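You operate a simulated robot arm through the tools that you are given. There is no shell and no other tool. Be economical: measure what you need, move in short steps, check, and stop when the job is done.

You are at the controls of a simulated robot arm. One attempt, no reset.

TASK
Stop the green-taped cycler, pull its card and rerun the plate on the program the thick white card names.
Fine: the thick yellow card goes on the loading bench; wait for DONE.

Only the result counts: the job must be done as asked and must still hold three seconds after the hand-in. Knocking over, shifting, dropping, spilling or breaking anything else fails it.

THE ROBOT
A 7-joint arm with a two-finger parallel gripper, fixed in place. Base frame: the origin is at the foot of the arm, x ahead of it, y to its left, z up. Units: m, degrees, N and s.
With the tool pointing down near the work surface it reaches from about 0.28 to 0.68 m from the base axis. Its first joint turns from -66.0 to 66.0 degrees. Payload 1.57 kg.
The tool frame sits at the grasp point between the pads (the TCP): z along the fingers, y along the line on which they close. The tips reach 0.03 m beyond it. Largest opening 0.11 m; finger width 0.024, thickness 0.012; the body of the gripper, 0.048 by 0.112 m, starts 0.078 m behind the TCP.
Orientation is that of the tool frame in the base frame, as [roll, pitch, yaw] about the fixed x, y, z axes, in that order (R = Rz(yaw) Ry(pitch) Rx(roll)). With the fingers straight down and closing along the base's y, the tool's x points along the base's -x, its y along +y and its z along -z.

THE INTERFACE
- The arm moves only by the tool play_rows. Its argument "increments" is a list of rows, each an object of numbers (a shift or turn left out is 0, a gripper value left out holds the last): "tx", "ty", "tz": the shift along the base's x, y, z in m; "rx", "ry", "rz": the turn, a rotation vector about the base's x, y, z in degrees. In form: [{"tx": .., "ty": .., "tz": .., "rx": .., "ry": .., "rz": ..}, ...]. A call has 1 to 12 rows; each row is the pose to reach, as a shift and turn from the pose commanded when the call began. "gripper" is the finger opening in m, from 0 to 0.11, set as the call begins (left out, the last holds). Rows are played at 5 a second. More than 0.05 m and 8.6 degrees between two rows, or a gripper value outside its range, and nothing of the call is played. Where a pose cannot be reached the arm comes as near as it can. A force on the tool above 40 N (or 10 N above the force at the start of the call, whichever is more), or a blocked arm, ends the call early, and 0.2 s more pass. Each finger travels about 0.108 m/s and halts on what it meets, pressing with about 22 N; the grip force reading is that of the motor and also rises with nothing between the fingers. The clock runs only during rows and for 0.2 s after the last one: add rows that repeat a pose to give the fingers time. It gives the time, the measured TCP pose, the force on the tool (base axes), the opening and the grip force at its end, in the units of the frame above (readings bear some noise).
- Cameras (640 x 400 px; columns grow to the right, rows downward): "scene" is fixed at [0.1784, -0.4046, 1.4012]; the picture's right is [0.62, -0.78, 0.00], its down [-0.46, -0.37, -0.81] and it looks along [0.63, 0.50, -0.59] (base axes); focal length 214 px, centre (320, 200). "wrist" rides on the gripper at [0.07, 0.016, -0.141] in the tool frame; the picture's right is [-0.23, 0.97, 0.00], its down [-0.86, -0.20, -0.48] and it looks along [-0.47, -0.11, 0.88] (tool axes); focal length 222 px, centre (320, 200). There is no depth. A picture from a camera that has moved, and an enlarged one, comes with that camera's place and axes in the base frame and with its lens.
- grab_frame(camera): a new picture of that camera. The clock stands still meanwhile.
- close_up(camera, box): a new picture of the part [left, top, right, bottom] of that camera's present view, enlarged. The clock stands still meanwhile.
- job_done(): hands the job in; it is judged then, once.

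Go step by step. Nothing tells you positions but the pictures and the camera data: compare them with the known pose of the tool, close in by small moves and look again before you grip or let go. The budget is 120 turns and 76 pictures, counting those below and the enlarged ones. Unless the task says otherwise, let go and move clear before handing in, and close with one line.

The tools are called after "Emit:" as name(argument=value, ...) on one line, values as JSON. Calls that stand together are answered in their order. play_rows: Moves the arm, as the interface text tells. Its arguments: {"type":"object","properties":{"increments":{"type":"array"},"gripper":{"type":"number"}},"required":["increments"]} The other tools are called the same way: grab_frame (camera) takes a picture; close_up (camera, box) takes an enlarged picture of a part of a camera's view; job_done () hands the job in.

At the start:

```text
time_s: 0.0
ee_pos: [0.348, -0.031, 1.2815]
ee_rot: [180.0, 0.0, 180.0]
force: [-0.8, -0.2, 0.0]
grip_width: 0.1099
gripper_force: 0.1
```

scene: 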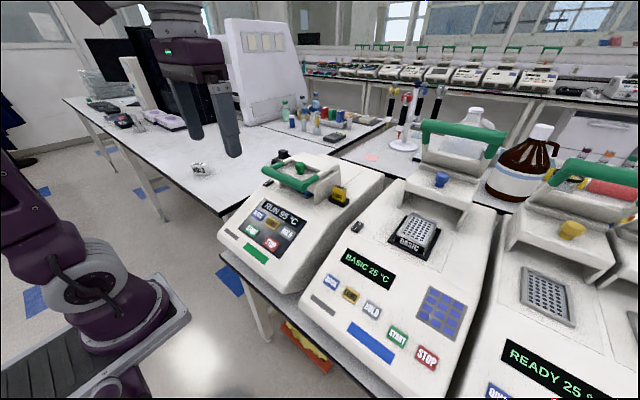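
wrist: 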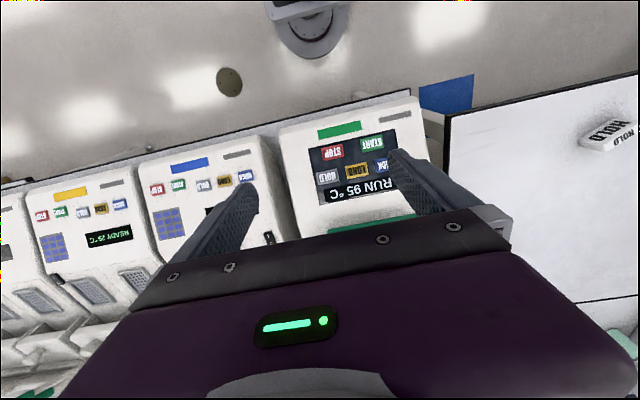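

I see the green-taped cycler (RUN 95 °C) ahead, a blue-taped one to its right, and a white card reading "HOLD" on the bench at left. I'll look closer before moving.

Emit:
close_up(camera="scene", box=[210, 140, 390, 280])

Emit:
close_up(camera="scene", box=[150, 70, 400, 220])

Emit:
close_up(camera="wrist", box=[270, 80, 440, 240])

Emit:
close_up(camera="wrist", box=[540, 80, 640, 200])

Emit:
close_up(camera="scene", box=[160, 145, 240, 195])

```text
2.86 times, centred on (300, 210) of scene
camera zoom: at [0.1784, -0.4046, 1.4012], right [0.62, -0.78, 0.0], down [-0.46, -0.37, -0.81], along [0.63, 0.5, -0.59], focal length 613 px, centre (377, 171)
```

zoom: 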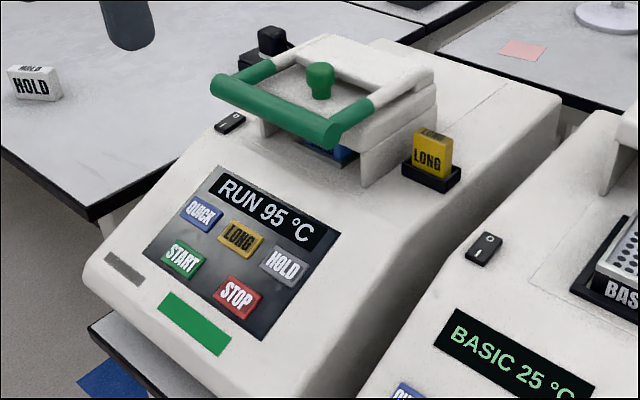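

```text
2.56 times, centred on (275, 145) of scene
camera zoom: at [0.1784, -0.4046, 1.4012], right [0.62, -0.78, 0.0], down [-0.46, -0.37, -0.81], along [0.63, 0.5, -0.59], focal length 549 px, centre (435, 341)
```

zoom: 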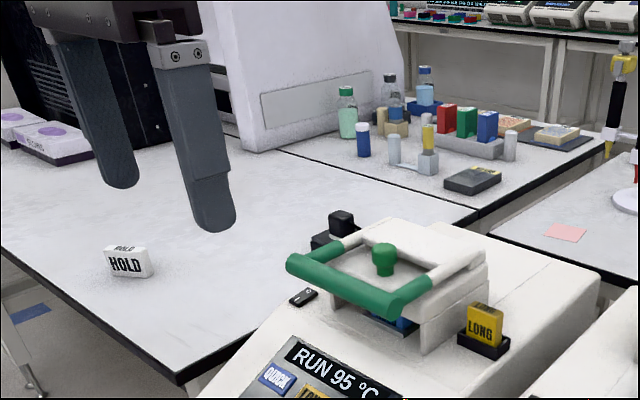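

```text
2.50 times, centred on (355, 160) of wrist
camera zoom: at [0.2787, -0.0141, 1.4229], right [0.23, 0.97, 0.0], down [0.86, -0.2, 0.48], along [0.47, -0.11, -0.88], focal length 555 px, centre (232, 300)
```

zoom: 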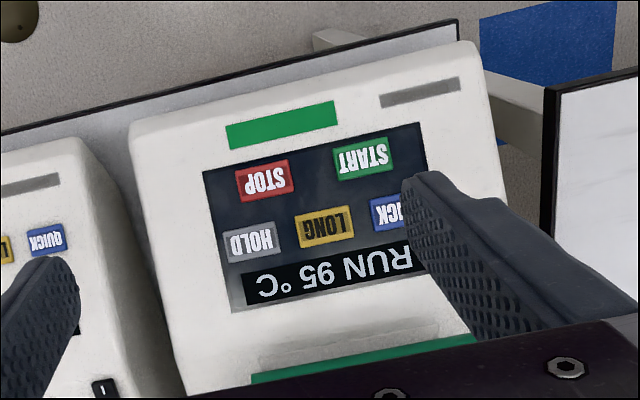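

```text
3.33 times, centred on (590, 140) of wrist
camera zoom: at [0.2787, -0.0141, 1.4229], right [0.23, 0.97, 0.0], down [0.86, -0.2, 0.48], along [0.47, -0.11, -0.88], focal length 740 px, centre (-580, 400)
```

zoom: 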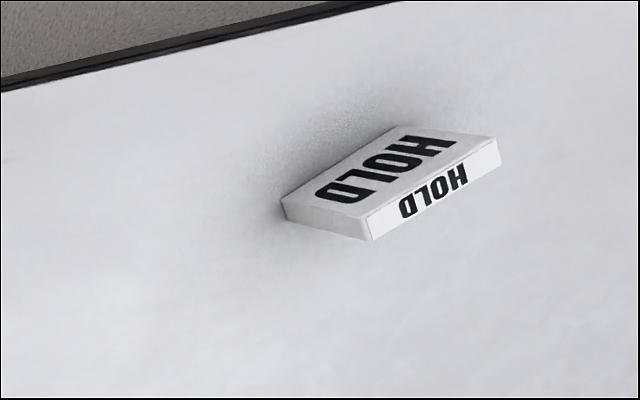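

```text
8.00 times, centred on (200, 170) of scene
camera zoom: at [0.1784, -0.4046, 1.4012], right [0.62, -0.78, 0.0], down [-0.46, -0.37, -0.81], along [0.63, 0.5, -0.59], focal length 1716 px, centre (1280, 440)
```

zoom: 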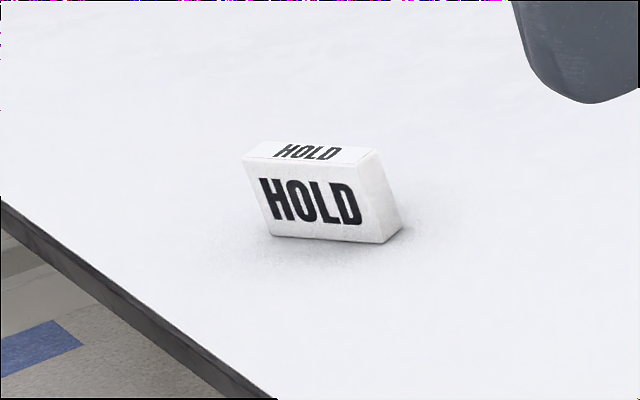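

The white card reads HOLD, and the running cycler holds a yellow LONG card in its right-hand slot. I put STOP at about (0.43, -0.02, 0.92), so I'll close the gripper, hover above it and look.

Emit:
play_rows(increments=[{"tx": 0.016, "tz": -0.03}, {"tx": 0.03, "ty": 0.004, "tz": -0.07}, {"tx": 0.05, "ty": 0.008, "tz": -0.11}, {"tx": 0.066, "ty": 0.011, "tz": -0.15}, {"tx": 0.082, "ty": 0.0115, "tz": -0.19}, {"tx": 0.082, "ty": 0.0115, "tz": -0.23}, {"tx": 0.082, "ty": 0.0115, "tz": -0.26}, {"tx": 0.082, "ty": 0.0115, "tz": -0.26}], gripper=0)

Emit:
grab_frame(camera="scene")

Emit:
grab_frame(camera="wrist")

```text
time_s: 1.8
ee_pos: [0.4301, -0.0207, 1.0218]
ee_rot: [-180.0, 0.0, -179.9]
force: [0.5, -0.3, -0.1]
grip_width: 0.0
gripper_force: 21.3
```

```text
68 pictures are left
```

scene: 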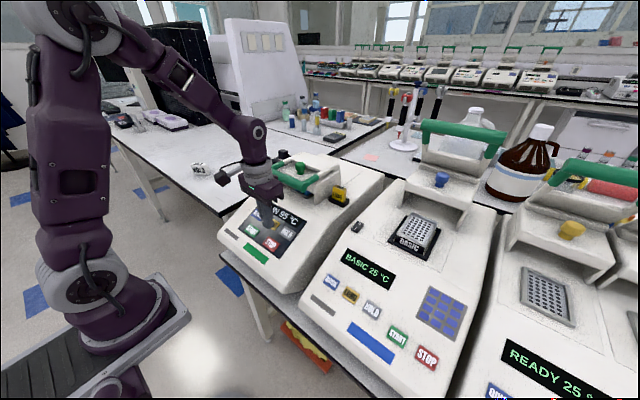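

```text
67 pictures are left
camera wrist: at [0.3622, -0.0035, 1.1626], right [0.23, 0.97, 0.0], down [0.86, -0.2, 0.48], along [0.47, -0.11, -0.88], focal length 222 px, centre (320, 200)
```

wrist: 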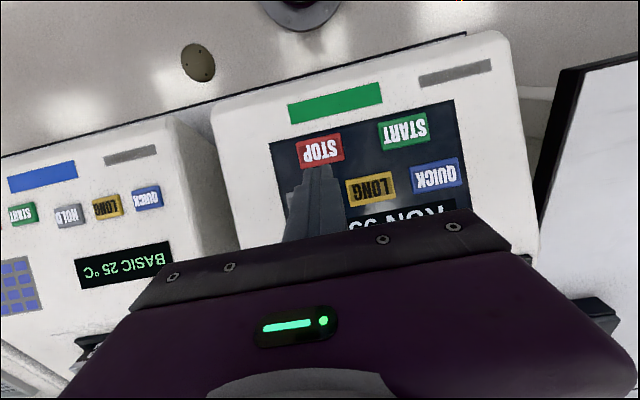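

The fingers are right above STOP. I'll press down in small steps.

Emit:
play_rows(increments=[{"tz": -0.03}, {"tz": -0.05}, {"tz": -0.06}, {"tz": -0.065}, {"tz": -0.07}, {"tz": -0.074}, {"tz": -0.078}])

Emit:
close_up(camera="scene", box=[210, 140, 390, 280])

```text
time_s: 2.8
ee_pos: [0.4324, -0.018, 0.9607]
ee_rot: [-179.9, 0.4, 180.0]
force: [-8.5, 1.3, 18.1]
grip_width: 0.0
gripper_force: 20.9
stopped in row 5: the force on the tool passed its limit (the readings are from after the stop); the commanded pose is now the measured one
```

```text
2.86 times, centred on (300, 210) of scene
camera zoom: at [0.1779, -0.4046, 1.4013], right [0.62, -0.78, 0.0], down [-0.46, -0.37, -0.81], along [0.63, 0.5, -0.59], focal length 613 px, centre (377, 171)
```

zoom: 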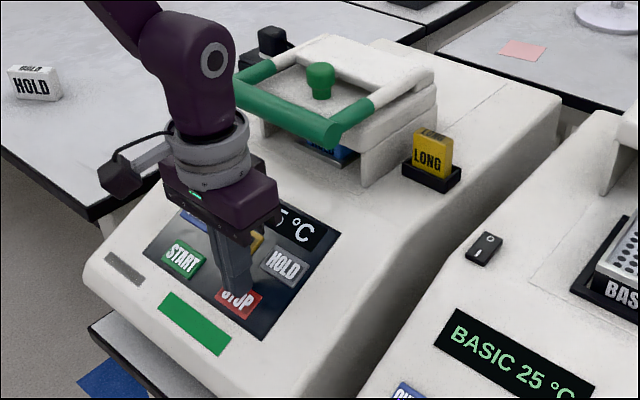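

Contact was made at STOP. I'll lift and read the display.

Emit:
play_rows(increments=[{"tz": 0.03}, {"tz": 0.07, "tx": -0.03}, {"tz": 0.11, "tx": -0.07}, {"tz": 0.12, "tx": -0.11}])

Emit:
close_up(camera="scene", box=[210, 140, 390, 280])

```text
refused: row 3 steps farther than a row can; nothing moved
```

```text
2.86 times, centred on (300, 210) of scene
camera zoom: at [0.1779, -0.4046, 1.4013], right [0.62, -0.78, 0.0], down [-0.46, -0.37, -0.81], along [0.63, 0.5, -0.59], focal length 613 px, centre (377, 171)
```

zoom: 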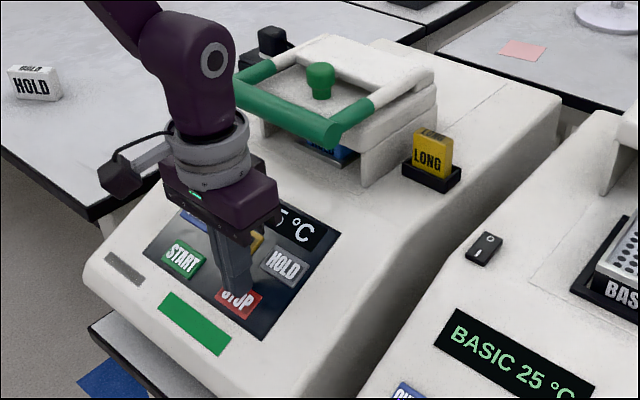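

That row was too long a step. I'll retreat with smaller ones.

Emit:
play_rows(increments=[{"tz": 0.03}, {"tz": 0.065, "tx": -0.03}, {"tz": 0.1, "tx": -0.06}, {"tz": 0.12, "tx": -0.1}])

Emit:
close_up(camera="scene", box=[210, 140, 390, 280])

Emit:
grab_frame(camera="wrist")

```text
time_s: 3.8
ee_pos: [0.3346, -0.0179, 1.0821]
ee_rot: [179.9, 0.4, 180.0]
force: [-0.1, -1.4, 0.4]
grip_width: 0.0001
gripper_force: 21.3
```

```text
2.86 times, centred on (300, 210) of scene
camera zoom: at [0.1784, -0.4046, 1.4012], right [0.62, -0.78, 0.0], down [-0.46, -0.37, -0.81], along [0.63, 0.5, -0.59], focal length 613 px, centre (377, 171)
```

zoom: 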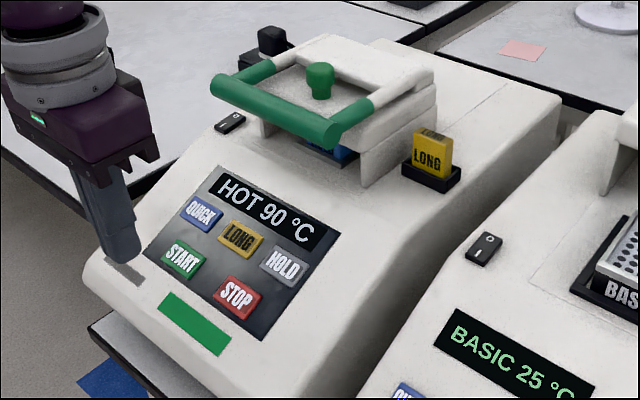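

```text
63 pictures are left
camera wrist: at [0.2643, 0.0001, 1.2229], right [0.23, 0.97, 0.0], down [0.85, -0.2, 0.48], along [0.47, -0.11, -0.88], focal length 222 px, centre (320, 200)
```

wrist: 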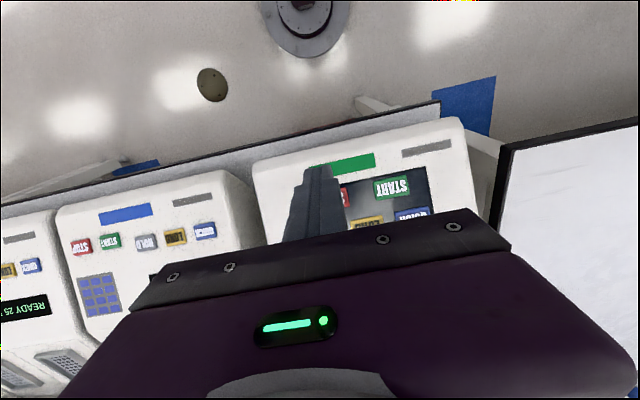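

STOP worked (HOT 90 °C). Next I'll move the wrist camera above the yellow card to locate it.

Emit:
play_rows(increments=[{"tz": 0.05}, {"tz": 0.1}, {"tz": 0.15}, {"tz": 0.18, "tx": 0.035, "ty": -0.015}, {"tz": 0.2, "tx": 0.07, "ty": -0.03}, {"tz": 0.208, "tx": 0.11, "ty": -0.05}, {"tz": 0.208, "tx": 0.15, "ty": -0.07}, {"tz": 0.208, "tx": 0.19, "ty": -0.09}, {"tz": 0.208, "tx": 0.226, "ty": -0.1}, {"tz": 0.208, "tx": 0.226, "ty": -0.1}], gripper=0.07)

Emit:
grab_frame(camera="wrist")

Emit:
grab_frame(camera="scene")

```text
time_s: 6.0
ee_pos: [0.5177, -0.1149, 1.2723]
ee_rot: [180.0, 0.4, -179.9]
force: [0.0, 0.5, 0.5]
grip_width: 0.0702
gripper_force: 0.0
out of reach, approached as far as the arm can: row 8, 9, 10
```

```text
62 pictures are left
camera wrist: at [0.4464, -0.0972, 1.412], right [0.23, 0.97, 0.0], down [0.85, -0.2, 0.48], along [0.47, -0.11, -0.87], focal length 222 px, centre (320, 200)
```

wrist: 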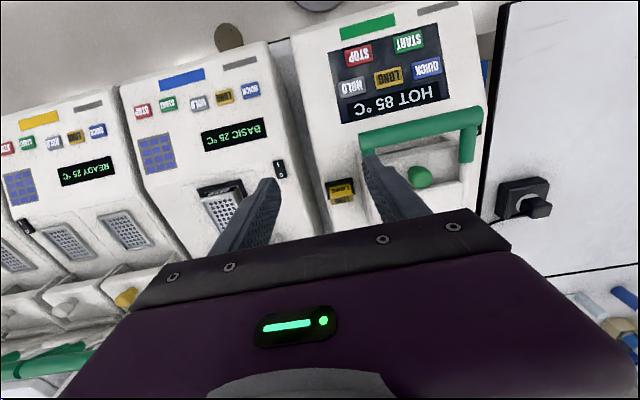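

```text
61 pictures are left
```

scene: 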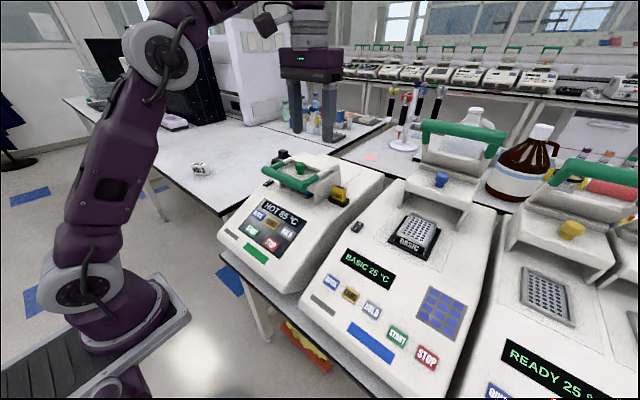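

Emit:
close_up(camera="wrist", box=[300, 150, 380, 200])

Emit:
close_up(camera="scene", box=[300, 165, 380, 215])

Emit:
close_up(camera="wrist", box=[480, 150, 640, 250])

```text
8.00 times, centred on (340, 175) of wrist
camera zoom: at [0.4464, -0.0972, 1.412], right [0.23, 0.97, 0.0], down [0.85, -0.2, 0.48], along [0.47, -0.11, -0.87], focal length 1777 px, centre (160, 400)
```

zoom: 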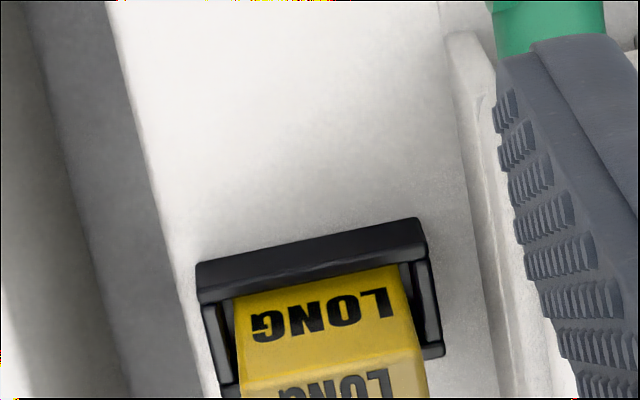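

```text
8.00 times, centred on (340, 190) of scene
camera zoom: at [0.1784, -0.4046, 1.4012], right [0.62, -0.78, 0.0], down [-0.46, -0.37, -0.81], along [0.63, 0.5, -0.59], focal length 1716 px, centre (160, 280)
```

zoom: 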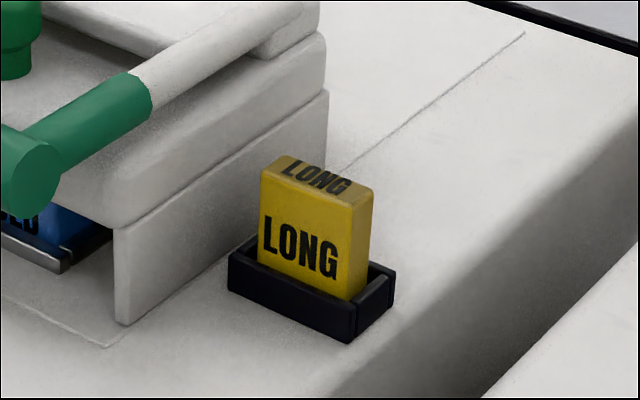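

```text
4.00 times, centred on (560, 200) of wrist
camera zoom: at [0.4464, -0.0972, 1.412], right [0.23, 0.97, 0.0], down [0.85, -0.2, 0.48], along [0.47, -0.11, -0.87], focal length 888 px, centre (-640, 200)
```

zoom: 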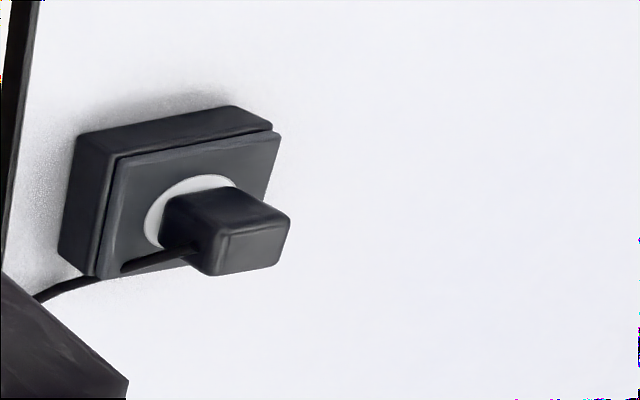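

The yellow card's top front edge is at about x 0.65, y -0.125 to -0.083, z 1.03, in line with y. A power plug on the bench to the left must not be touched. I'll turn the tool 90° so the fingers close along x, clear of the lid, and check reach.

Emit:
play_rows(increments=[{"tx": -0.03, "rz": 8}, {"tx": -0.06, "tz": -0.02, "rz": 16}, {"tx": -0.06, "tz": -0.04, "rz": 24}, {"tx": -0.06, "tz": -0.06, "rz": 32}, {"tx": -0.06, "tz": -0.08, "rz": 40}, {"tx": -0.06, "tz": -0.08, "rz": 48}, {"tx": -0.06, "tz": -0.08, "rz": 56}, {"tx": -0.06, "tz": -0.08, "rz": 64}, {"tx": -0.06, "tz": -0.08, "rz": 72}, {"tx": -0.06, "tz": -0.08, "rz": 80}, {"tx": -0.06, "tz": -0.08, "rz": 88}, {"tx": -0.06, "tz": -0.08, "rz": 90}], gripper=0.06)

```text
time_s: 8.6
ee_pos: [0.4546, -0.1122, 1.1926]
ee_rot: [-179.9, 0.4, -89.9]
force: [0.2, 0.1, -0.3]
grip_width: 0.06
gripper_force: 0.0
```

The turn worked. Now I'll move forward above the card and look.

Emit:
play_rows(increments=[{"tx": 0.045, "tz": -0.01}, {"tx": 0.09, "ty": 0.005, "tz": -0.02}, {"tx": 0.13, "ty": 0.008, "tz": -0.04}, {"tx": 0.17, "ty": 0.008, "tz": -0.06}, {"tx": 0.2, "ty": 0.008, "tz": -0.08}, {"tx": 0.2, "ty": 0.008, "tz": -0.08}])

Emit:
grab_frame(camera="wrist")

Emit:
close_up(camera="scene", box=[260, 115, 420, 215])

```text
time_s: 10.0
ee_pos: [0.6265, -0.1092, 1.1315]
ee_rot: [-180.0, 0.4, -89.9]
force: [-0.3, 0.5, -0.2]
grip_width: 0.0602
gripper_force: 0.1
out of reach, approached as far as the arm can: row 5, 6
```

```text
57 pictures are left
camera wrist: at [0.6111, -0.179, 1.2714], right [-0.97, 0.23, 0.0], down [0.2, 0.85, 0.48], along [0.11, 0.47, -0.87], focal length 222 px, centre (320, 200)
```

wrist: 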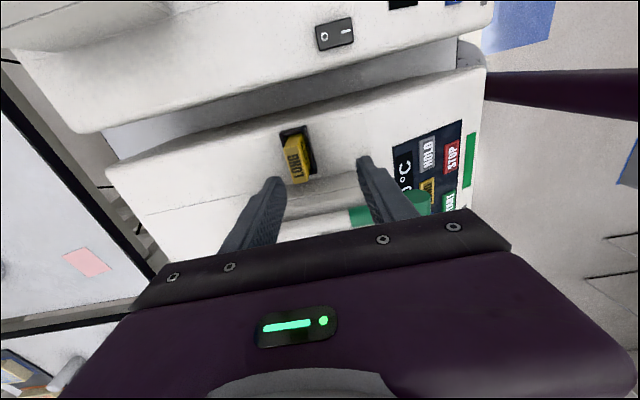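

```text
4.00 times, centred on (340, 165) of scene
camera zoom: at [0.1784, -0.4046, 1.4012], right [0.62, -0.78, 0.0], down [-0.46, -0.37, -0.81], along [0.63, 0.5, -0.59], focal length 858 px, centre (240, 340)
```

zoom: 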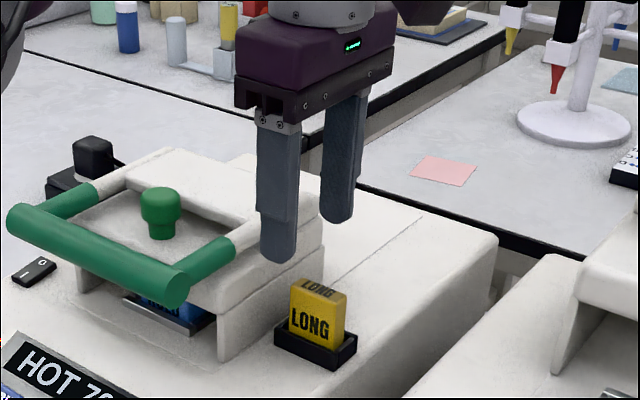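

Emit:
close_up(camera="wrist", box=[260, 120, 340, 190])

```text
5.71 times, centred on (300, 155) of wrist
camera zoom: at [0.6111, -0.179, 1.2714], right [-0.97, 0.23, 0.0], down [0.2, 0.85, 0.48], along [0.11, 0.47, -0.87], focal length 1269 px, centre (434, 457)
```

zoom: 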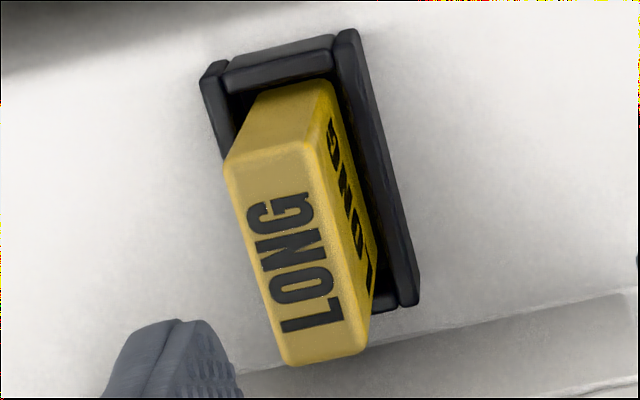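

The card's top centre is at about (0.654, -0.105, 1.042), about 1.8 cm thick along x. I'll go down a little with no x shift to see what pose the command is held at.

Emit:
play_rows(increments=[{"tz": -0.015}, {"tz": -0.03}, {"tz": -0.03}])

```text
time_s: 10.8
ee_pos: [0.6274, -0.108, 1.1007]
ee_rot: [-180.0, 0.4, -90.0]
force: [0.1, -0.4, -0.3]
grip_width: 0.0601
gripper_force: 0.2
```

The command restarts from the measured pose. I'll move over the card, staying just above it, and check.

Emit:
play_rows(increments=[{"tx": 0.014, "ty": 0.002, "tz": -0.008}, {"tx": 0.027, "ty": 0.003, "tz": -0.018}, {"tx": 0.027, "ty": 0.003, "tz": -0.02}])

Emit:
close_up(camera="wrist", box=[220, 110, 420, 235])

Emit:
close_up(camera="scene", box=[300, 140, 396, 200])

```text
time_s: 11.6
ee_pos: [0.6525, -0.1061, 1.081]
ee_rot: [179.9, 0.3, -90.0]
force: [-0.2, 0.5, 0.0]
grip_width: 0.0599
gripper_force: 0.0
```

```text
3.20 times, centred on (320, 172) of wrist
camera zoom: at [0.6367, -0.1745, 1.2221], right [-0.97, 0.23, 0.0], down [0.2, 0.85, 0.48], along [0.11, 0.47, -0.88], focal length 711 px, centre (320, 288)
```

zoom: 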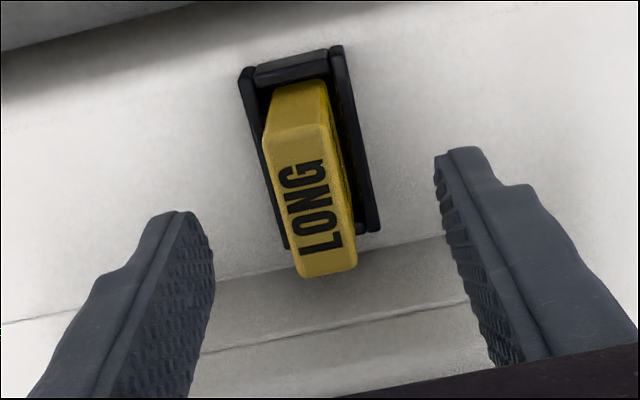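

```text
6.67 times, centred on (348, 170) of scene
camera zoom: at [0.1784, -0.4046, 1.4012], right [0.62, -0.78, 0.0], down [-0.46, -0.37, -0.81], along [0.63, 0.5, -0.59], focal length 1430 px, centre (133, 400)
```

zoom: 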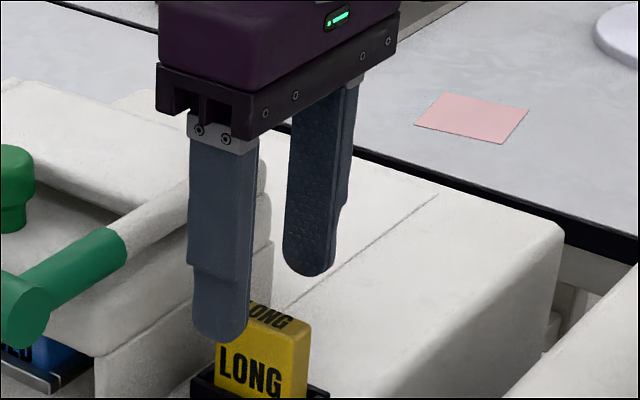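

The fingers straddle the card, which is about 3 mm further in +x. I'll descend so the tips stay above the holder.

Emit:
play_rows(increments=[{"tx": 0.003, "tz": -0.015}, {"tx": 0.003, "tz": -0.03}, {"tx": 0.003, "tz": -0.044}, {"tx": 0.003, "tz": -0.044}])

Emit:
close_up(camera="scene", box=[300, 150, 396, 210])

Emit:
close_up(camera="wrist", box=[220, 110, 420, 235])

```text
time_s: 12.6
ee_pos: [0.6546, -0.1029, 1.0368]
ee_rot: [-180.0, 0.4, -90.0]
force: [-0.3, 0.3, -0.1]
grip_width: 0.0601
gripper_force: 0.0
```

```text
6.67 times, centred on (348, 180) of scene
camera zoom: at [0.1784, -0.4046, 1.4012], right [0.62, -0.78, 0.0], down [-0.46, -0.37, -0.81], along [0.63, 0.5, -0.59], focal length 1430 px, centre (133, 333)
```

zoom: 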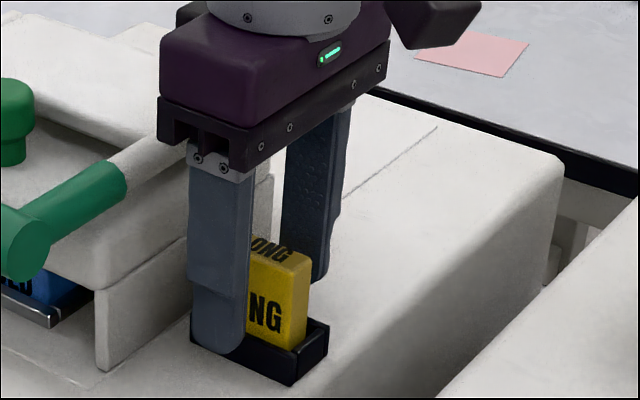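

```text
3.20 times, centred on (320, 172) of wrist
camera zoom: at [0.6396, -0.1733, 1.1773], right [-0.97, 0.23, 0.0], down [0.2, 0.85, 0.48], along [0.11, 0.47, -0.87], focal length 711 px, centre (320, 288)
```

zoom: 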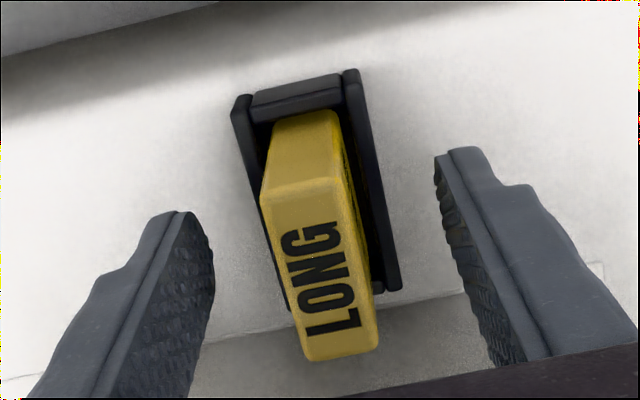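

Well placed. I'll shift 3 mm in -y and up 4 mm, then close.

Emit:
play_rows(increments=[{"ty": -0.003, "tz": 0.004}, {"ty": -0.003, "tz": 0.004}])

Emit:
play_rows(increments=[{}, {}, {}, {}], gripper=0.005)

Emit:
close_up(camera="wrist", box=[220, 110, 420, 235])

```text
time_s: 13.2
ee_pos: [0.655, -0.1068, 1.0409]
ee_rot: [-179.9, 0.4, -89.9]
force: [1.3, -0.1, -1.0]
grip_width: 0.0601
gripper_force: 0.0
```

```text
time_s: 14.2
ee_pos: [0.6552, -0.1068, 1.0412]
ee_rot: [-180.0, 0.4, -90.0]
force: [-0.4, -0.4, 0.8]
grip_width: 0.0172
gripper_force: 21.8
```

```text
3.20 times, centred on (320, 172) of wrist
camera zoom: at [0.6394, -0.177, 1.1815], right [-0.97, 0.23, 0.0], down [0.2, 0.85, 0.48], along [0.11, 0.47, -0.87], focal length 711 px, centre (320, 288)
```

zoom: 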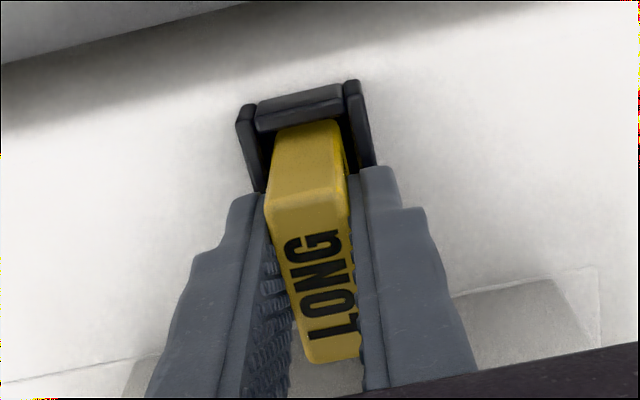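

The card is gripped (0.0172 m). I'll pull straight up.

Emit:
play_rows(increments=[{"tz": 0.01}, {"tz": 0.02}, {"tz": 0.03}, {"tz": 0.038}])

Emit:
close_up(camera="scene", box=[290, 130, 402, 200])

```text
time_s: 15.2
ee_pos: [0.6547, -0.1056, 1.0793]
ee_rot: [-179.9, 0.4, -90.0]
force: [-0.5, -0.6, 0.4]
grip_width: 0.0169
gripper_force: 21.3
```

```text
5.71 times, centred on (346, 165) of scene
camera zoom: at [0.1784, -0.4046, 1.4012], right [0.62, -0.78, 0.0], down [-0.46, -0.37, -0.81], along [0.63, 0.5, -0.59], focal length 1226 px, centre (171, 400)
```

zoom: 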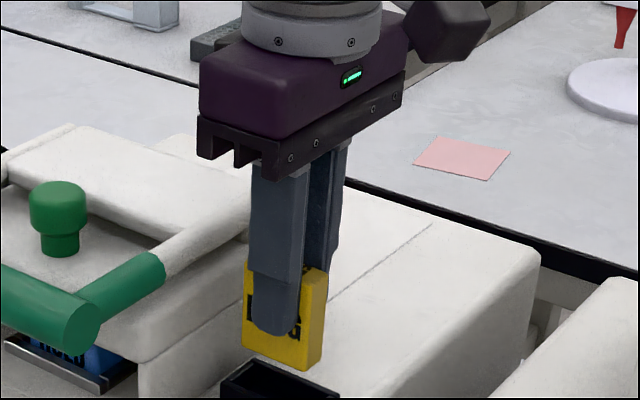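

The card is out of the slot. I'll back off, rise and swing over to the left bench at about (0.48, 0.36), away from the white card and the plug.

Emit:
play_rows(increments=[{"tx": -0.03, "tz": 0.025}, {"tx": -0.065, "tz": 0.05}, {"tx": -0.1, "tz": 0.075}, {"tx": -0.14, "tz": 0.095}, {"tx": -0.155, "ty": 0.04, "tz": 0.1}, {"tx": -0.16, "ty": 0.085, "tz": 0.1}, {"tx": -0.16, "ty": 0.13, "tz": 0.1}, {"tx": -0.16, "ty": 0.175, "tz": 0.1}, {"tx": -0.16, "ty": 0.22, "tz": 0.1}, {"tx": -0.165, "ty": 0.265, "tz": 0.1}, {"tx": -0.17, "ty": 0.31, "tz": 0.1}, {"tx": -0.17, "ty": 0.35, "tz": 0.1}])

Emit:
grab_frame(camera="wrist")

Emit:
grab_frame(camera="scene")

```text
time_s: 17.8
ee_pos: [0.4831, 0.2431, 1.179]
ee_rot: [180.0, 0.4, -90.0]
force: [0.5, 0.5, 0.1]
grip_width: 0.0169
gripper_force: 22.0
```

```text
48 pictures are left
camera wrist: at [0.4681, 0.1729, 1.3187], right [-0.97, 0.23, 0.0], down [0.2, 0.85, 0.48], along [0.11, 0.47, -0.87], focal length 222 px, centre (320, 200)
```

wrist: 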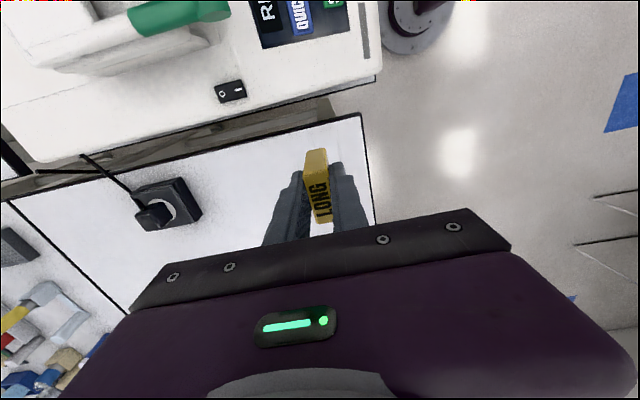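

```text
47 pictures are left
```

scene: 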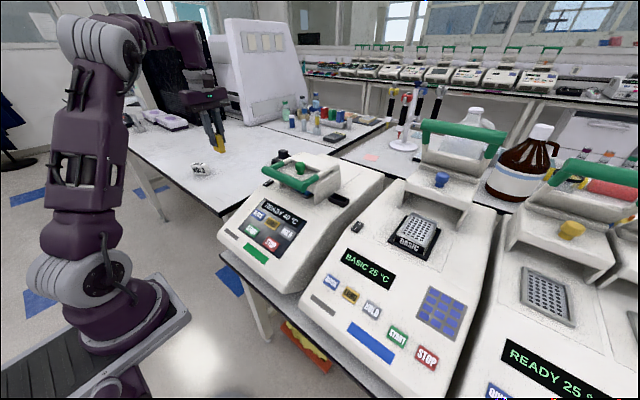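

The display says READY 40 °C. I'll move further over the bench and come down close to the surface.

Emit:
play_rows(increments=[{"ty": 0.04, "tz": -0.02}, {"ty": 0.08, "tz": -0.04}, {"ty": 0.115, "tz": -0.07}, {"ty": 0.115, "tz": -0.11}, {"ty": 0.115, "tz": -0.15}, {"ty": 0.115, "tz": -0.175}, {"ty": 0.115, "tz": -0.175}])

Emit:
close_up(camera="scene", box=[160, 110, 288, 190])

Emit:
grab_frame(camera="wrist")

```text
time_s: 19.4
ee_pos: [0.4846, 0.3572, 1.0052]
ee_rot: [-180.0, 0.4, -90.0]
force: [0.5, -0.7, -1.1]
grip_width: 0.017
gripper_force: 22.4
```

```text
5.00 times, centred on (224, 150) of scene
camera zoom: at [0.1784, -0.4046, 1.4012], right [0.62, -0.78, 0.0], down [-0.46, -0.37, -0.81], along [0.63, 0.5, -0.59], focal length 1072 px, centre (800, 450)
```

zoom: 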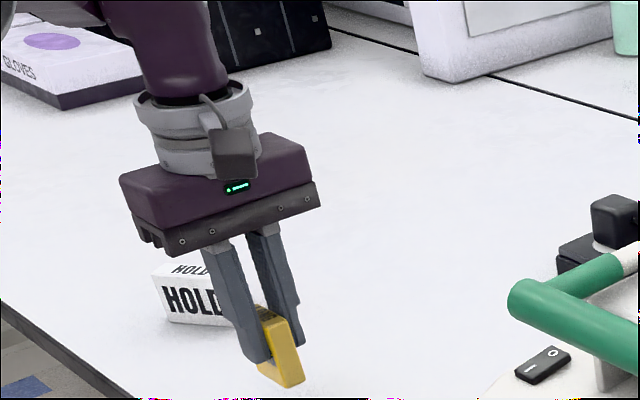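

```text
45 pictures are left
camera wrist: at [0.4696, 0.2882, 1.1445], right [-0.97, 0.23, 0.0], down [0.2, 0.85, 0.48], along [0.11, 0.47, -0.87], focal length 222 px, centre (320, 200)
```

wrist: 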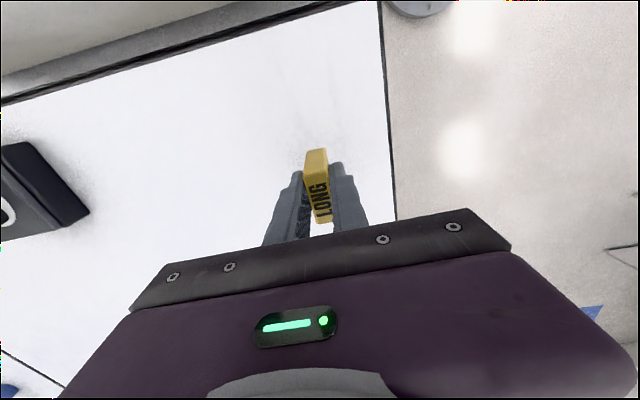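

Clear space all around. I'll come down slowly.

Emit:
play_rows(increments=[{"tz": -0.005}, {"tz": -0.01}, {"tz": -0.013}, {"tz": -0.016}])

Emit:
close_up(camera="scene", box=[190, 150, 238, 195])

```text
time_s: 20.4
ee_pos: [0.4865, 0.3574, 0.9886]
ee_rot: [-180.0, 0.4, -90.0]
force: [-0.1, 0.6, -1.4]
grip_width: 0.0169
gripper_force: 22.3
```

```text
8.89 times, centred on (214, 172) of scene
camera zoom: at [0.1784, -0.4046, 1.4012], right [0.62, -0.78, 0.0], down [-0.46, -0.37, -0.81], along [0.63, 0.5, -0.59], focal length 1906 px, centre (1262, 444)
```

zoom: 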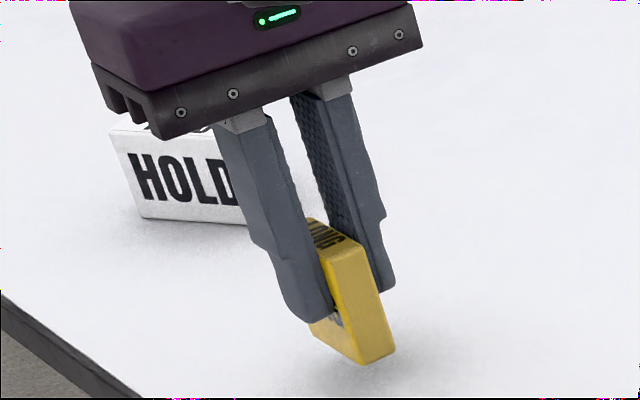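

The card bottom is at about z 0.935, so roughly 15 mm to go. I'll continue in small steps.

Emit:
play_rows(increments=[{"tz": -0.004}, {"tz": -0.007}, {"tz": -0.01}])

Emit:
close_up(camera="scene", box=[190, 150, 238, 195])

```text
time_s: 21.2
ee_pos: [0.4857, 0.3596, 0.9775]
ee_rot: [180.0, 0.4, -90.1]
force: [0.2, 0.0, 0.4]
grip_width: 0.0167
gripper_force: 21.7
```

```text
8.89 times, centred on (214, 172) of scene
camera zoom: at [0.1784, -0.4046, 1.4012], right [0.62, -0.78, 0.0], down [-0.46, -0.37, -0.81], along [0.63, 0.5, -0.59], focal length 1906 px, centre (1262, 444)
```

zoom: 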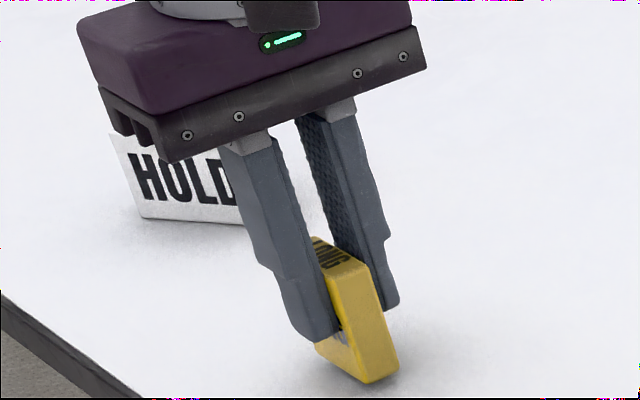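

Emit:
play_rows(increments=[{"tz": -0.002}, {"tz": -0.004}, {"tz": -0.006}, {"tz": -0.006}])

```text
time_s: 22.2
ee_pos: [0.4847, 0.3579, 0.9746]
ee_rot: [180.0, 0.5, -90.0]
force: [-1.2, -3.0, 15.0]
grip_width: 0.017
gripper_force: 22.1
```

Contact with the bench (15 N up). I'll ease off 3 mm and open gently.

Emit:
play_rows(increments=[{"tz": 0.003}, {"tz": 0.003}])

Emit:
play_rows(increments=[{}, {}], gripper=0.05)

Emit:
close_up(camera="scene", box=[190, 150, 238, 195])

```text
time_s: 22.8
ee_pos: [0.4853, 0.3574, 0.9756]
ee_rot: [179.9, 0.4, -90.1]
force: [0.0, -0.3, -0.4]
grip_width: 0.0173
gripper_force: 21.8
```

```text
time_s: 23.4
ee_pos: [0.4848, 0.3575, 0.9773]
ee_rot: [-180.0, 0.4, -90.1]
force: [0.8, -0.4, 0.1]
grip_width: 0.0502
gripper_force: 0.0
```

```text
8.89 times, centred on (214, 172) of scene
camera zoom: at [0.1784, -0.4046, 1.4012], right [0.62, -0.78, 0.0], down [-0.46, -0.37, -0.81], along [0.63, 0.5, -0.59], focal length 1906 px, centre (1262, 444)
```

zoom: 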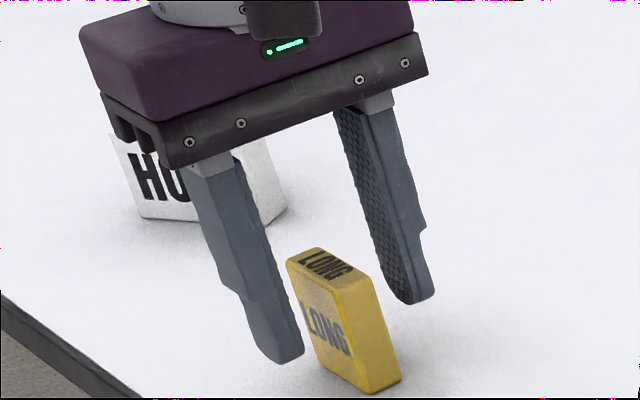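

The yellow card stands on its own on the bench. I'll lift straight up, then swing back while turning the tool back.

Emit:
play_rows(increments=[{"tz": 0.02}, {"tz": 0.06}, {"tz": 0.1}, {"tz": 0.14}, {"tz": 0.18}, {"tz": 0.2, "ty": -0.03, "rz": -8}, {"tz": 0.2, "ty": -0.075, "tx": -0.01, "rz": -16}, {"tz": 0.2, "ty": -0.12, "tx": -0.02, "rz": -24}, {"tz": 0.2, "ty": -0.165, "tx": -0.03, "rz": -32}, {"tz": 0.2, "ty": -0.21, "tx": -0.04, "rz": -40}, {"tz": 0.2, "ty": -0.255, "tx": -0.05, "rz": -48}, {"tz": 0.2, "ty": -0.3, "tx": -0.05, "rz": -56}])

Emit:
play_rows(increments=[{"ty": -0.04, "rz": -8}, {"ty": -0.07, "rz": -16}, {"ty": -0.1, "rz": -24}, {"ty": -0.1, "tz": -0.03, "rz": -32}, {"ty": -0.1, "tz": -0.06, "rz": -34}, {"ty": -0.1, "tz": -0.06, "rz": -34}], gripper=0)

Emit:
grab_frame(camera="wrist")

Emit:
close_up(camera="scene", box=[160, 110, 352, 230])

```text
time_s: 26.0
ee_pos: [0.4302, 0.0583, 1.1753]
ee_rot: [-179.9, 0.5, -146.1]
force: [0.0, 0.2, 0.2]
grip_width: 0.0498
gripper_force: 0.1
```

```text
time_s: 27.4
ee_pos: [0.4345, -0.0433, 1.117]
ee_rot: [-180.0, 0.4, -180.0]
force: [0.5, -1.1, 0.3]
grip_width: 0.0
gripper_force: 20.7
```

```text
41 pictures are left
camera wrist: at [0.3644, -0.0264, 1.2569], right [0.23, 0.97, 0.0], down [0.85, -0.2, 0.48], along [0.47, -0.11, -0.87], focal length 222 px, centre (320, 200)
```

wrist: 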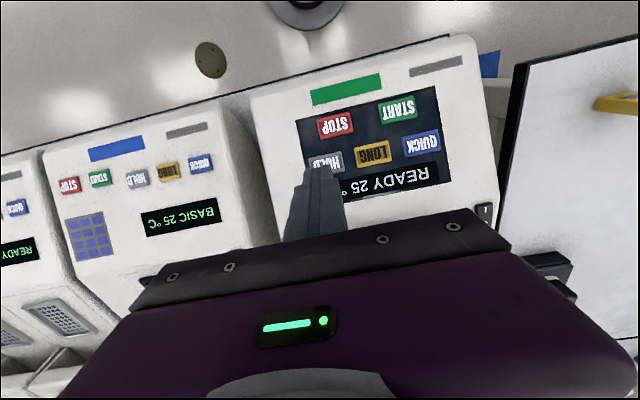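

```text
3.33 times, centred on (256, 170) of scene
camera zoom: at [0.1784, -0.4046, 1.4012], right [0.62, -0.78, 0.0], down [-0.46, -0.37, -0.81], along [0.63, 0.5, -0.59], focal length 715 px, centre (533, 300)
```

zoom: 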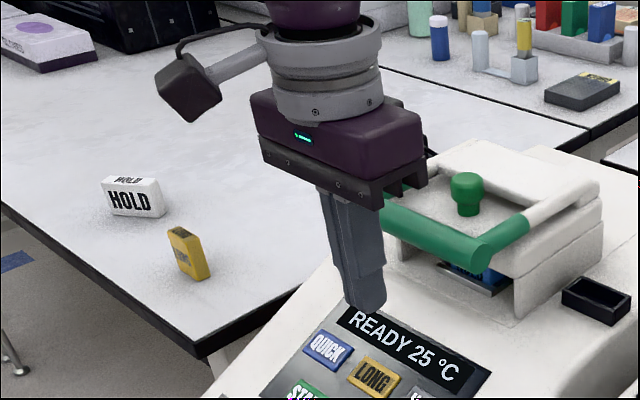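

READY 25 °C, with both cards standing. I'll press HOLD, at about (0.472, -0.044, 0.947).

Emit:
play_rows(increments=[{"tx": 0.03, "tz": -0.03}, {"tx": 0.037, "tz": -0.07}, {"tx": 0.037, "tz": -0.1}, {"tx": 0.037, "tz": -0.115}, {"tx": 0.037, "tz": -0.123}, {"tx": 0.037, "tz": -0.129}, {"tx": 0.037, "tz": -0.134}, {"tx": 0.037, "tz": -0.139}, {"tx": 0.037, "tz": -0.144}])

Emit:
close_up(camera="scene", box=[210, 160, 338, 280])

```text
time_s: 29.4
ee_pos: [0.473, -0.0422, 0.9777]
ee_rot: [180.0, 0.7, -179.9]
force: [-8.3, 3.0, 16.6]
grip_width: 0.0
gripper_force: 21.2
stopped in row 9: the force on the tool passed its limit (the readings are from after the stop); the commanded pose is now the measured one
```

```text
3.33 times, centred on (274, 220) of scene
camera zoom: at [0.1779, -0.4045, 1.4013], right [0.62, -0.78, 0.0], down [-0.46, -0.37, -0.81], along [0.63, 0.5, -0.59], focal length 715 px, centre (473, 133)
```

zoom: 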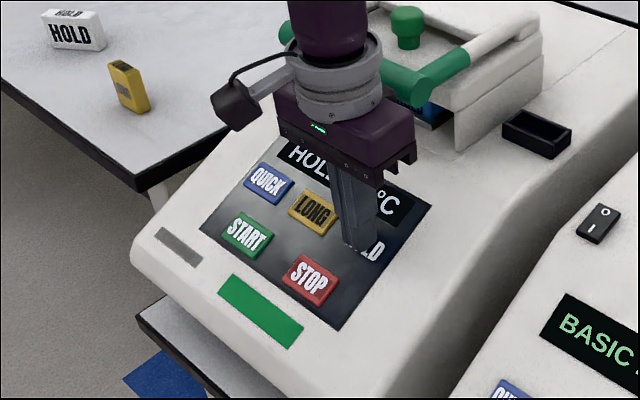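

The display now reads HOLD. I'll lift, move over START at about (0.431, 0.069) and check.

Emit:
play_rows(increments=[{"tz": 0.03}, {"tz": 0.06}, {"tz": 0.06, "tx": -0.02, "ty": 0.035}, {"tz": 0.06, "tx": -0.043, "ty": 0.075}, {"tz": 0.05, "tx": -0.044, "ty": 0.11}, {"tz": 0.05, "tx": -0.044, "ty": 0.11}])

Emit:
grab_frame(camera="wrist")

Emit:
close_up(camera="scene", box=[210, 160, 338, 280])

```text
time_s: 30.8
ee_pos: [0.4294, 0.0692, 1.0281]
ee_rot: [-180.0, 0.7, -179.9]
force: [0.0, 0.6, 0.0]
grip_width: 0.0
gripper_force: 21.6
```

```text
38 pictures are left
camera wrist: at [0.3583, 0.0853, 1.1665], right [0.23, 0.97, 0.0], down [0.85, -0.2, 0.49], along [0.48, -0.11, -0.87], focal length 222 px, centre (320, 200)
```

wrist: 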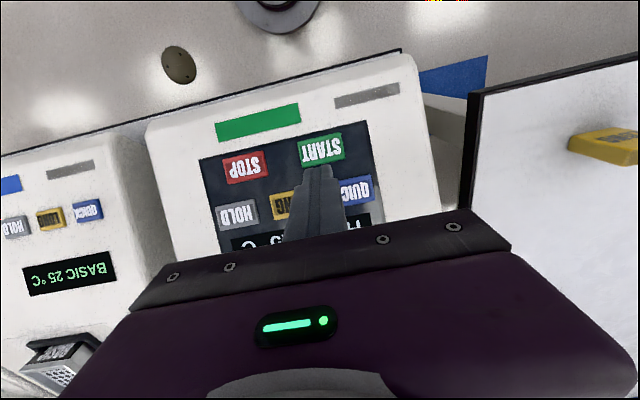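

```text
3.33 times, centred on (274, 220) of scene
camera zoom: at [0.1784, -0.4046, 1.4012], right [0.62, -0.78, 0.0], down [-0.46, -0.37, -0.81], along [0.63, 0.5, -0.59], focal length 715 px, centre (473, 133)
```

zoom: 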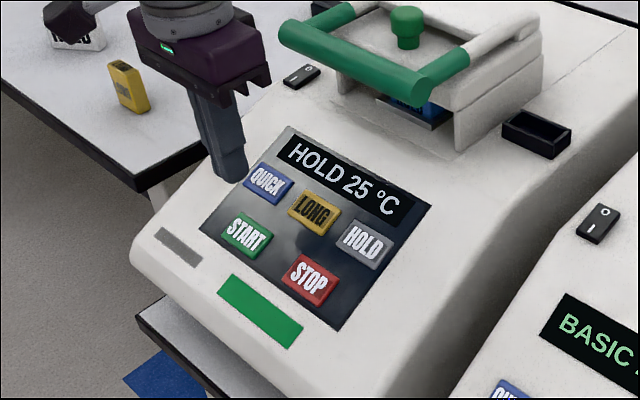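

HOLD 25 °C is selected and the fingers are over START. Pressing.

Emit:
play_rows(increments=[{"tx": 0.001, "tz": -0.03}, {"tx": 0.001, "tz": -0.05}, {"tx": 0.001, "tz": -0.06}, {"tx": 0.001, "tz": -0.066}, {"tx": 0.001, "tz": -0.071}, {"tx": 0.001, "tz": -0.076}, {"tx": 0.001, "tz": -0.081}, {"tx": 0.001, "tz": -0.086}])

Emit:
play_rows(increments=[{"tz": 0.03}, {"tz": 0.065, "tx": -0.02}, {"tz": 0.1, "tx": -0.05}, {"tz": 0.13, "tx": -0.08}, {"tz": 0.16, "tx": -0.1}])

Emit:
close_up(camera="scene", box=[210, 160, 338, 280])

```text
time_s: 32.0
ee_pos: [0.4314, 0.0681, 0.9604]
ee_rot: [-180.0, 1.0, 180.0]
force: [-6.4, -0.4, 16.3]
grip_width: 0.0001
gripper_force: 21.0
stopped in row 6: the force on the tool passed its limit (the readings are from after the stop); the commanded pose is now the measured one
```

```text
time_s: 33.2
ee_pos: [0.3342, 0.0681, 1.1205]
ee_rot: [180.0, 1.1, -179.9]
force: [-0.4, -0.3, 0.3]
grip_width: 0.0
gripper_force: 21.3
```

```text
3.33 times, centred on (274, 220) of scene
camera zoom: at [0.1784, -0.4046, 1.4012], right [0.62, -0.78, 0.0], down [-0.46, -0.37, -0.81], along [0.63, 0.5, -0.59], focal length 715 px, centre (473, 133)
```

zoom: 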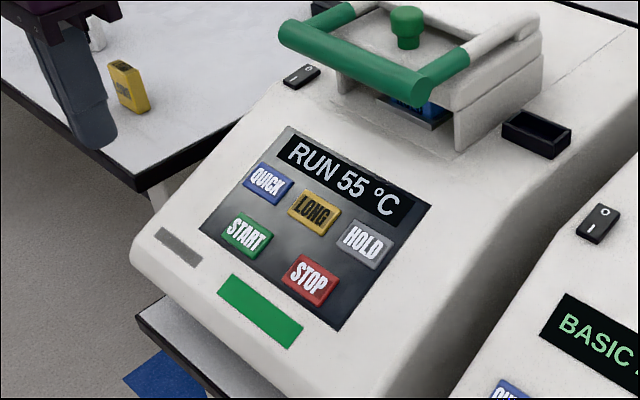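

It's running (RUN 55 °C). Now I'll wait for DONE with the arm clear.

Emit:
play_rows(increments=[{}, {}, {}, {}, {}, {}, {}, {}, {}, {}, {}, {}])

Emit:
play_rows(increments=[{}, {}, {}, {}, {}, {}, {}, {}, {}, {}, {}, {}])

Emit:
play_rows(increments=[{}, {}, {}, {}, {}, {}, {}, {}, {}, {}, {}, {}])

Emit:
close_up(camera="scene", box=[210, 160, 338, 280])

```text
time_s: 35.8
ee_pos: [0.3357, 0.0684, 1.1219]
ee_rot: [179.9, 1.1, 180.0]
force: [-0.4, 0.1, 0.2]
grip_width: 0.0
gripper_force: 21.3
```

```text
time_s: 38.4
ee_pos: [0.3348, 0.067, 1.12]
ee_rot: [-179.9, 1.2, -179.9]
force: [0.2, 0.2, -0.6]
grip_width: 0.0
gripper_force: 21.4
```

```text
time_s: 41.0
ee_pos: [0.3335, 0.0677, 1.1209]
ee_rot: [-179.9, 1.0, 180.0]
force: [-0.1, -0.6, -0.3]
grip_width: 0.0002
gripper_force: 20.9
```

```text
3.33 times, centred on (274, 220) of scene
camera zoom: at [0.1784, -0.4046, 1.4012], right [0.62, -0.78, 0.0], down [-0.46, -0.37, -0.81], along [0.63, 0.5, -0.59], focal length 715 px, centre (473, 133)
```

zoom: 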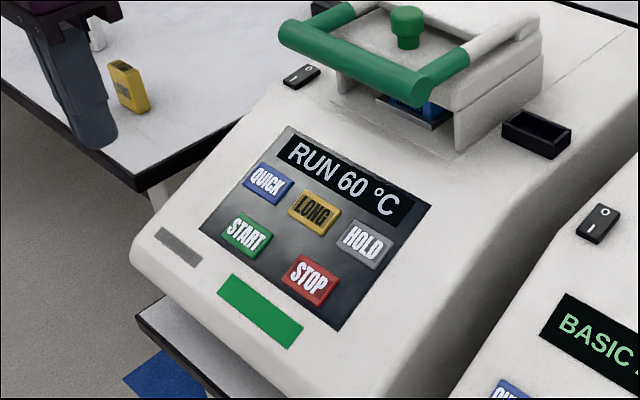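

Still running, RUN 60 °C, with everything in place. I'll keep waiting.

Emit:
play_rows(increments=[{}, {}, {}, {}, {}, {}, {}, {}, {}, {}, {}, {}])

Emit:
play_rows(increments=[{}, {}, {}, {}, {}, {}, {}, {}, {}, {}, {}, {}])

Emit:
play_rows(increments=[{}, {}, {}, {}, {}, {}, {}, {}, {}, {}, {}, {}])

Emit:
play_rows(increments=[{}, {}, {}, {}, {}, {}, {}, {}, {}, {}, {}, {}])

Emit:
close_up(camera="scene", box=[210, 160, 338, 280])

```text
time_s: 43.6
ee_pos: [0.3353, 0.0696, 1.1202]
ee_rot: [180.0, 1.1, 180.0]
force: [-0.8, -0.1, 0.3]
grip_width: 0.0
gripper_force: 21.0
```

```text
time_s: 46.2
ee_pos: [0.3341, 0.0672, 1.1211]
ee_rot: [180.0, 1.1, 180.0]
force: [0.5, -0.8, 0.9]
grip_width: 0.0002
gripper_force: 21.6
```

```text
time_s: 48.8
ee_pos: [0.3339, 0.0674, 1.12]
ee_rot: [180.0, 1.1, -179.9]
force: [-0.1, -0.6, 0.7]
grip_width: 0.0
gripper_force: 20.9
```

```text
time_s: 51.4
ee_pos: [0.3337, 0.0683, 1.1208]
ee_rot: [179.9, 1.1, -179.9]
force: [0.1, -0.2, -0.1]
grip_width: 0.0
gripper_force: 20.9
```

```text
3.33 times, centred on (274, 220) of scene
camera zoom: at [0.1784, -0.4046, 1.4012], right [0.62, -0.78, 0.0], down [-0.46, -0.37, -0.81], along [0.63, 0.5, -0.59], focal length 715 px, centre (473, 133)
```

zoom: 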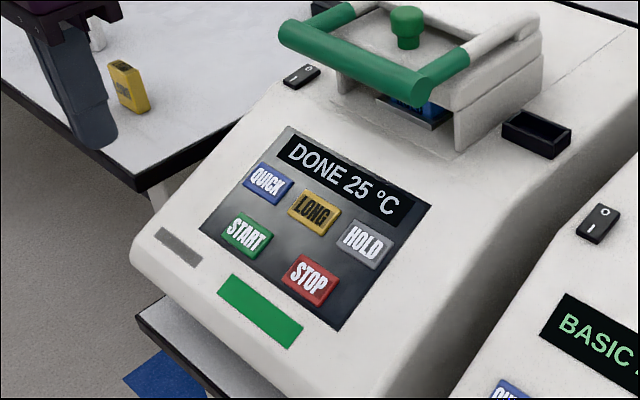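

The display reads DONE 25 °C, the yellow card is standing on the bench and the arm is clear. I'm handing in.

Emit:
job_done()

```text
The job is handed in.
```

I stopped the green-taped cycler, stood its yellow LONG card on the left-hand bench (which I took to be the loading bench), and reran the plate on HOLD until the display showed DONE.
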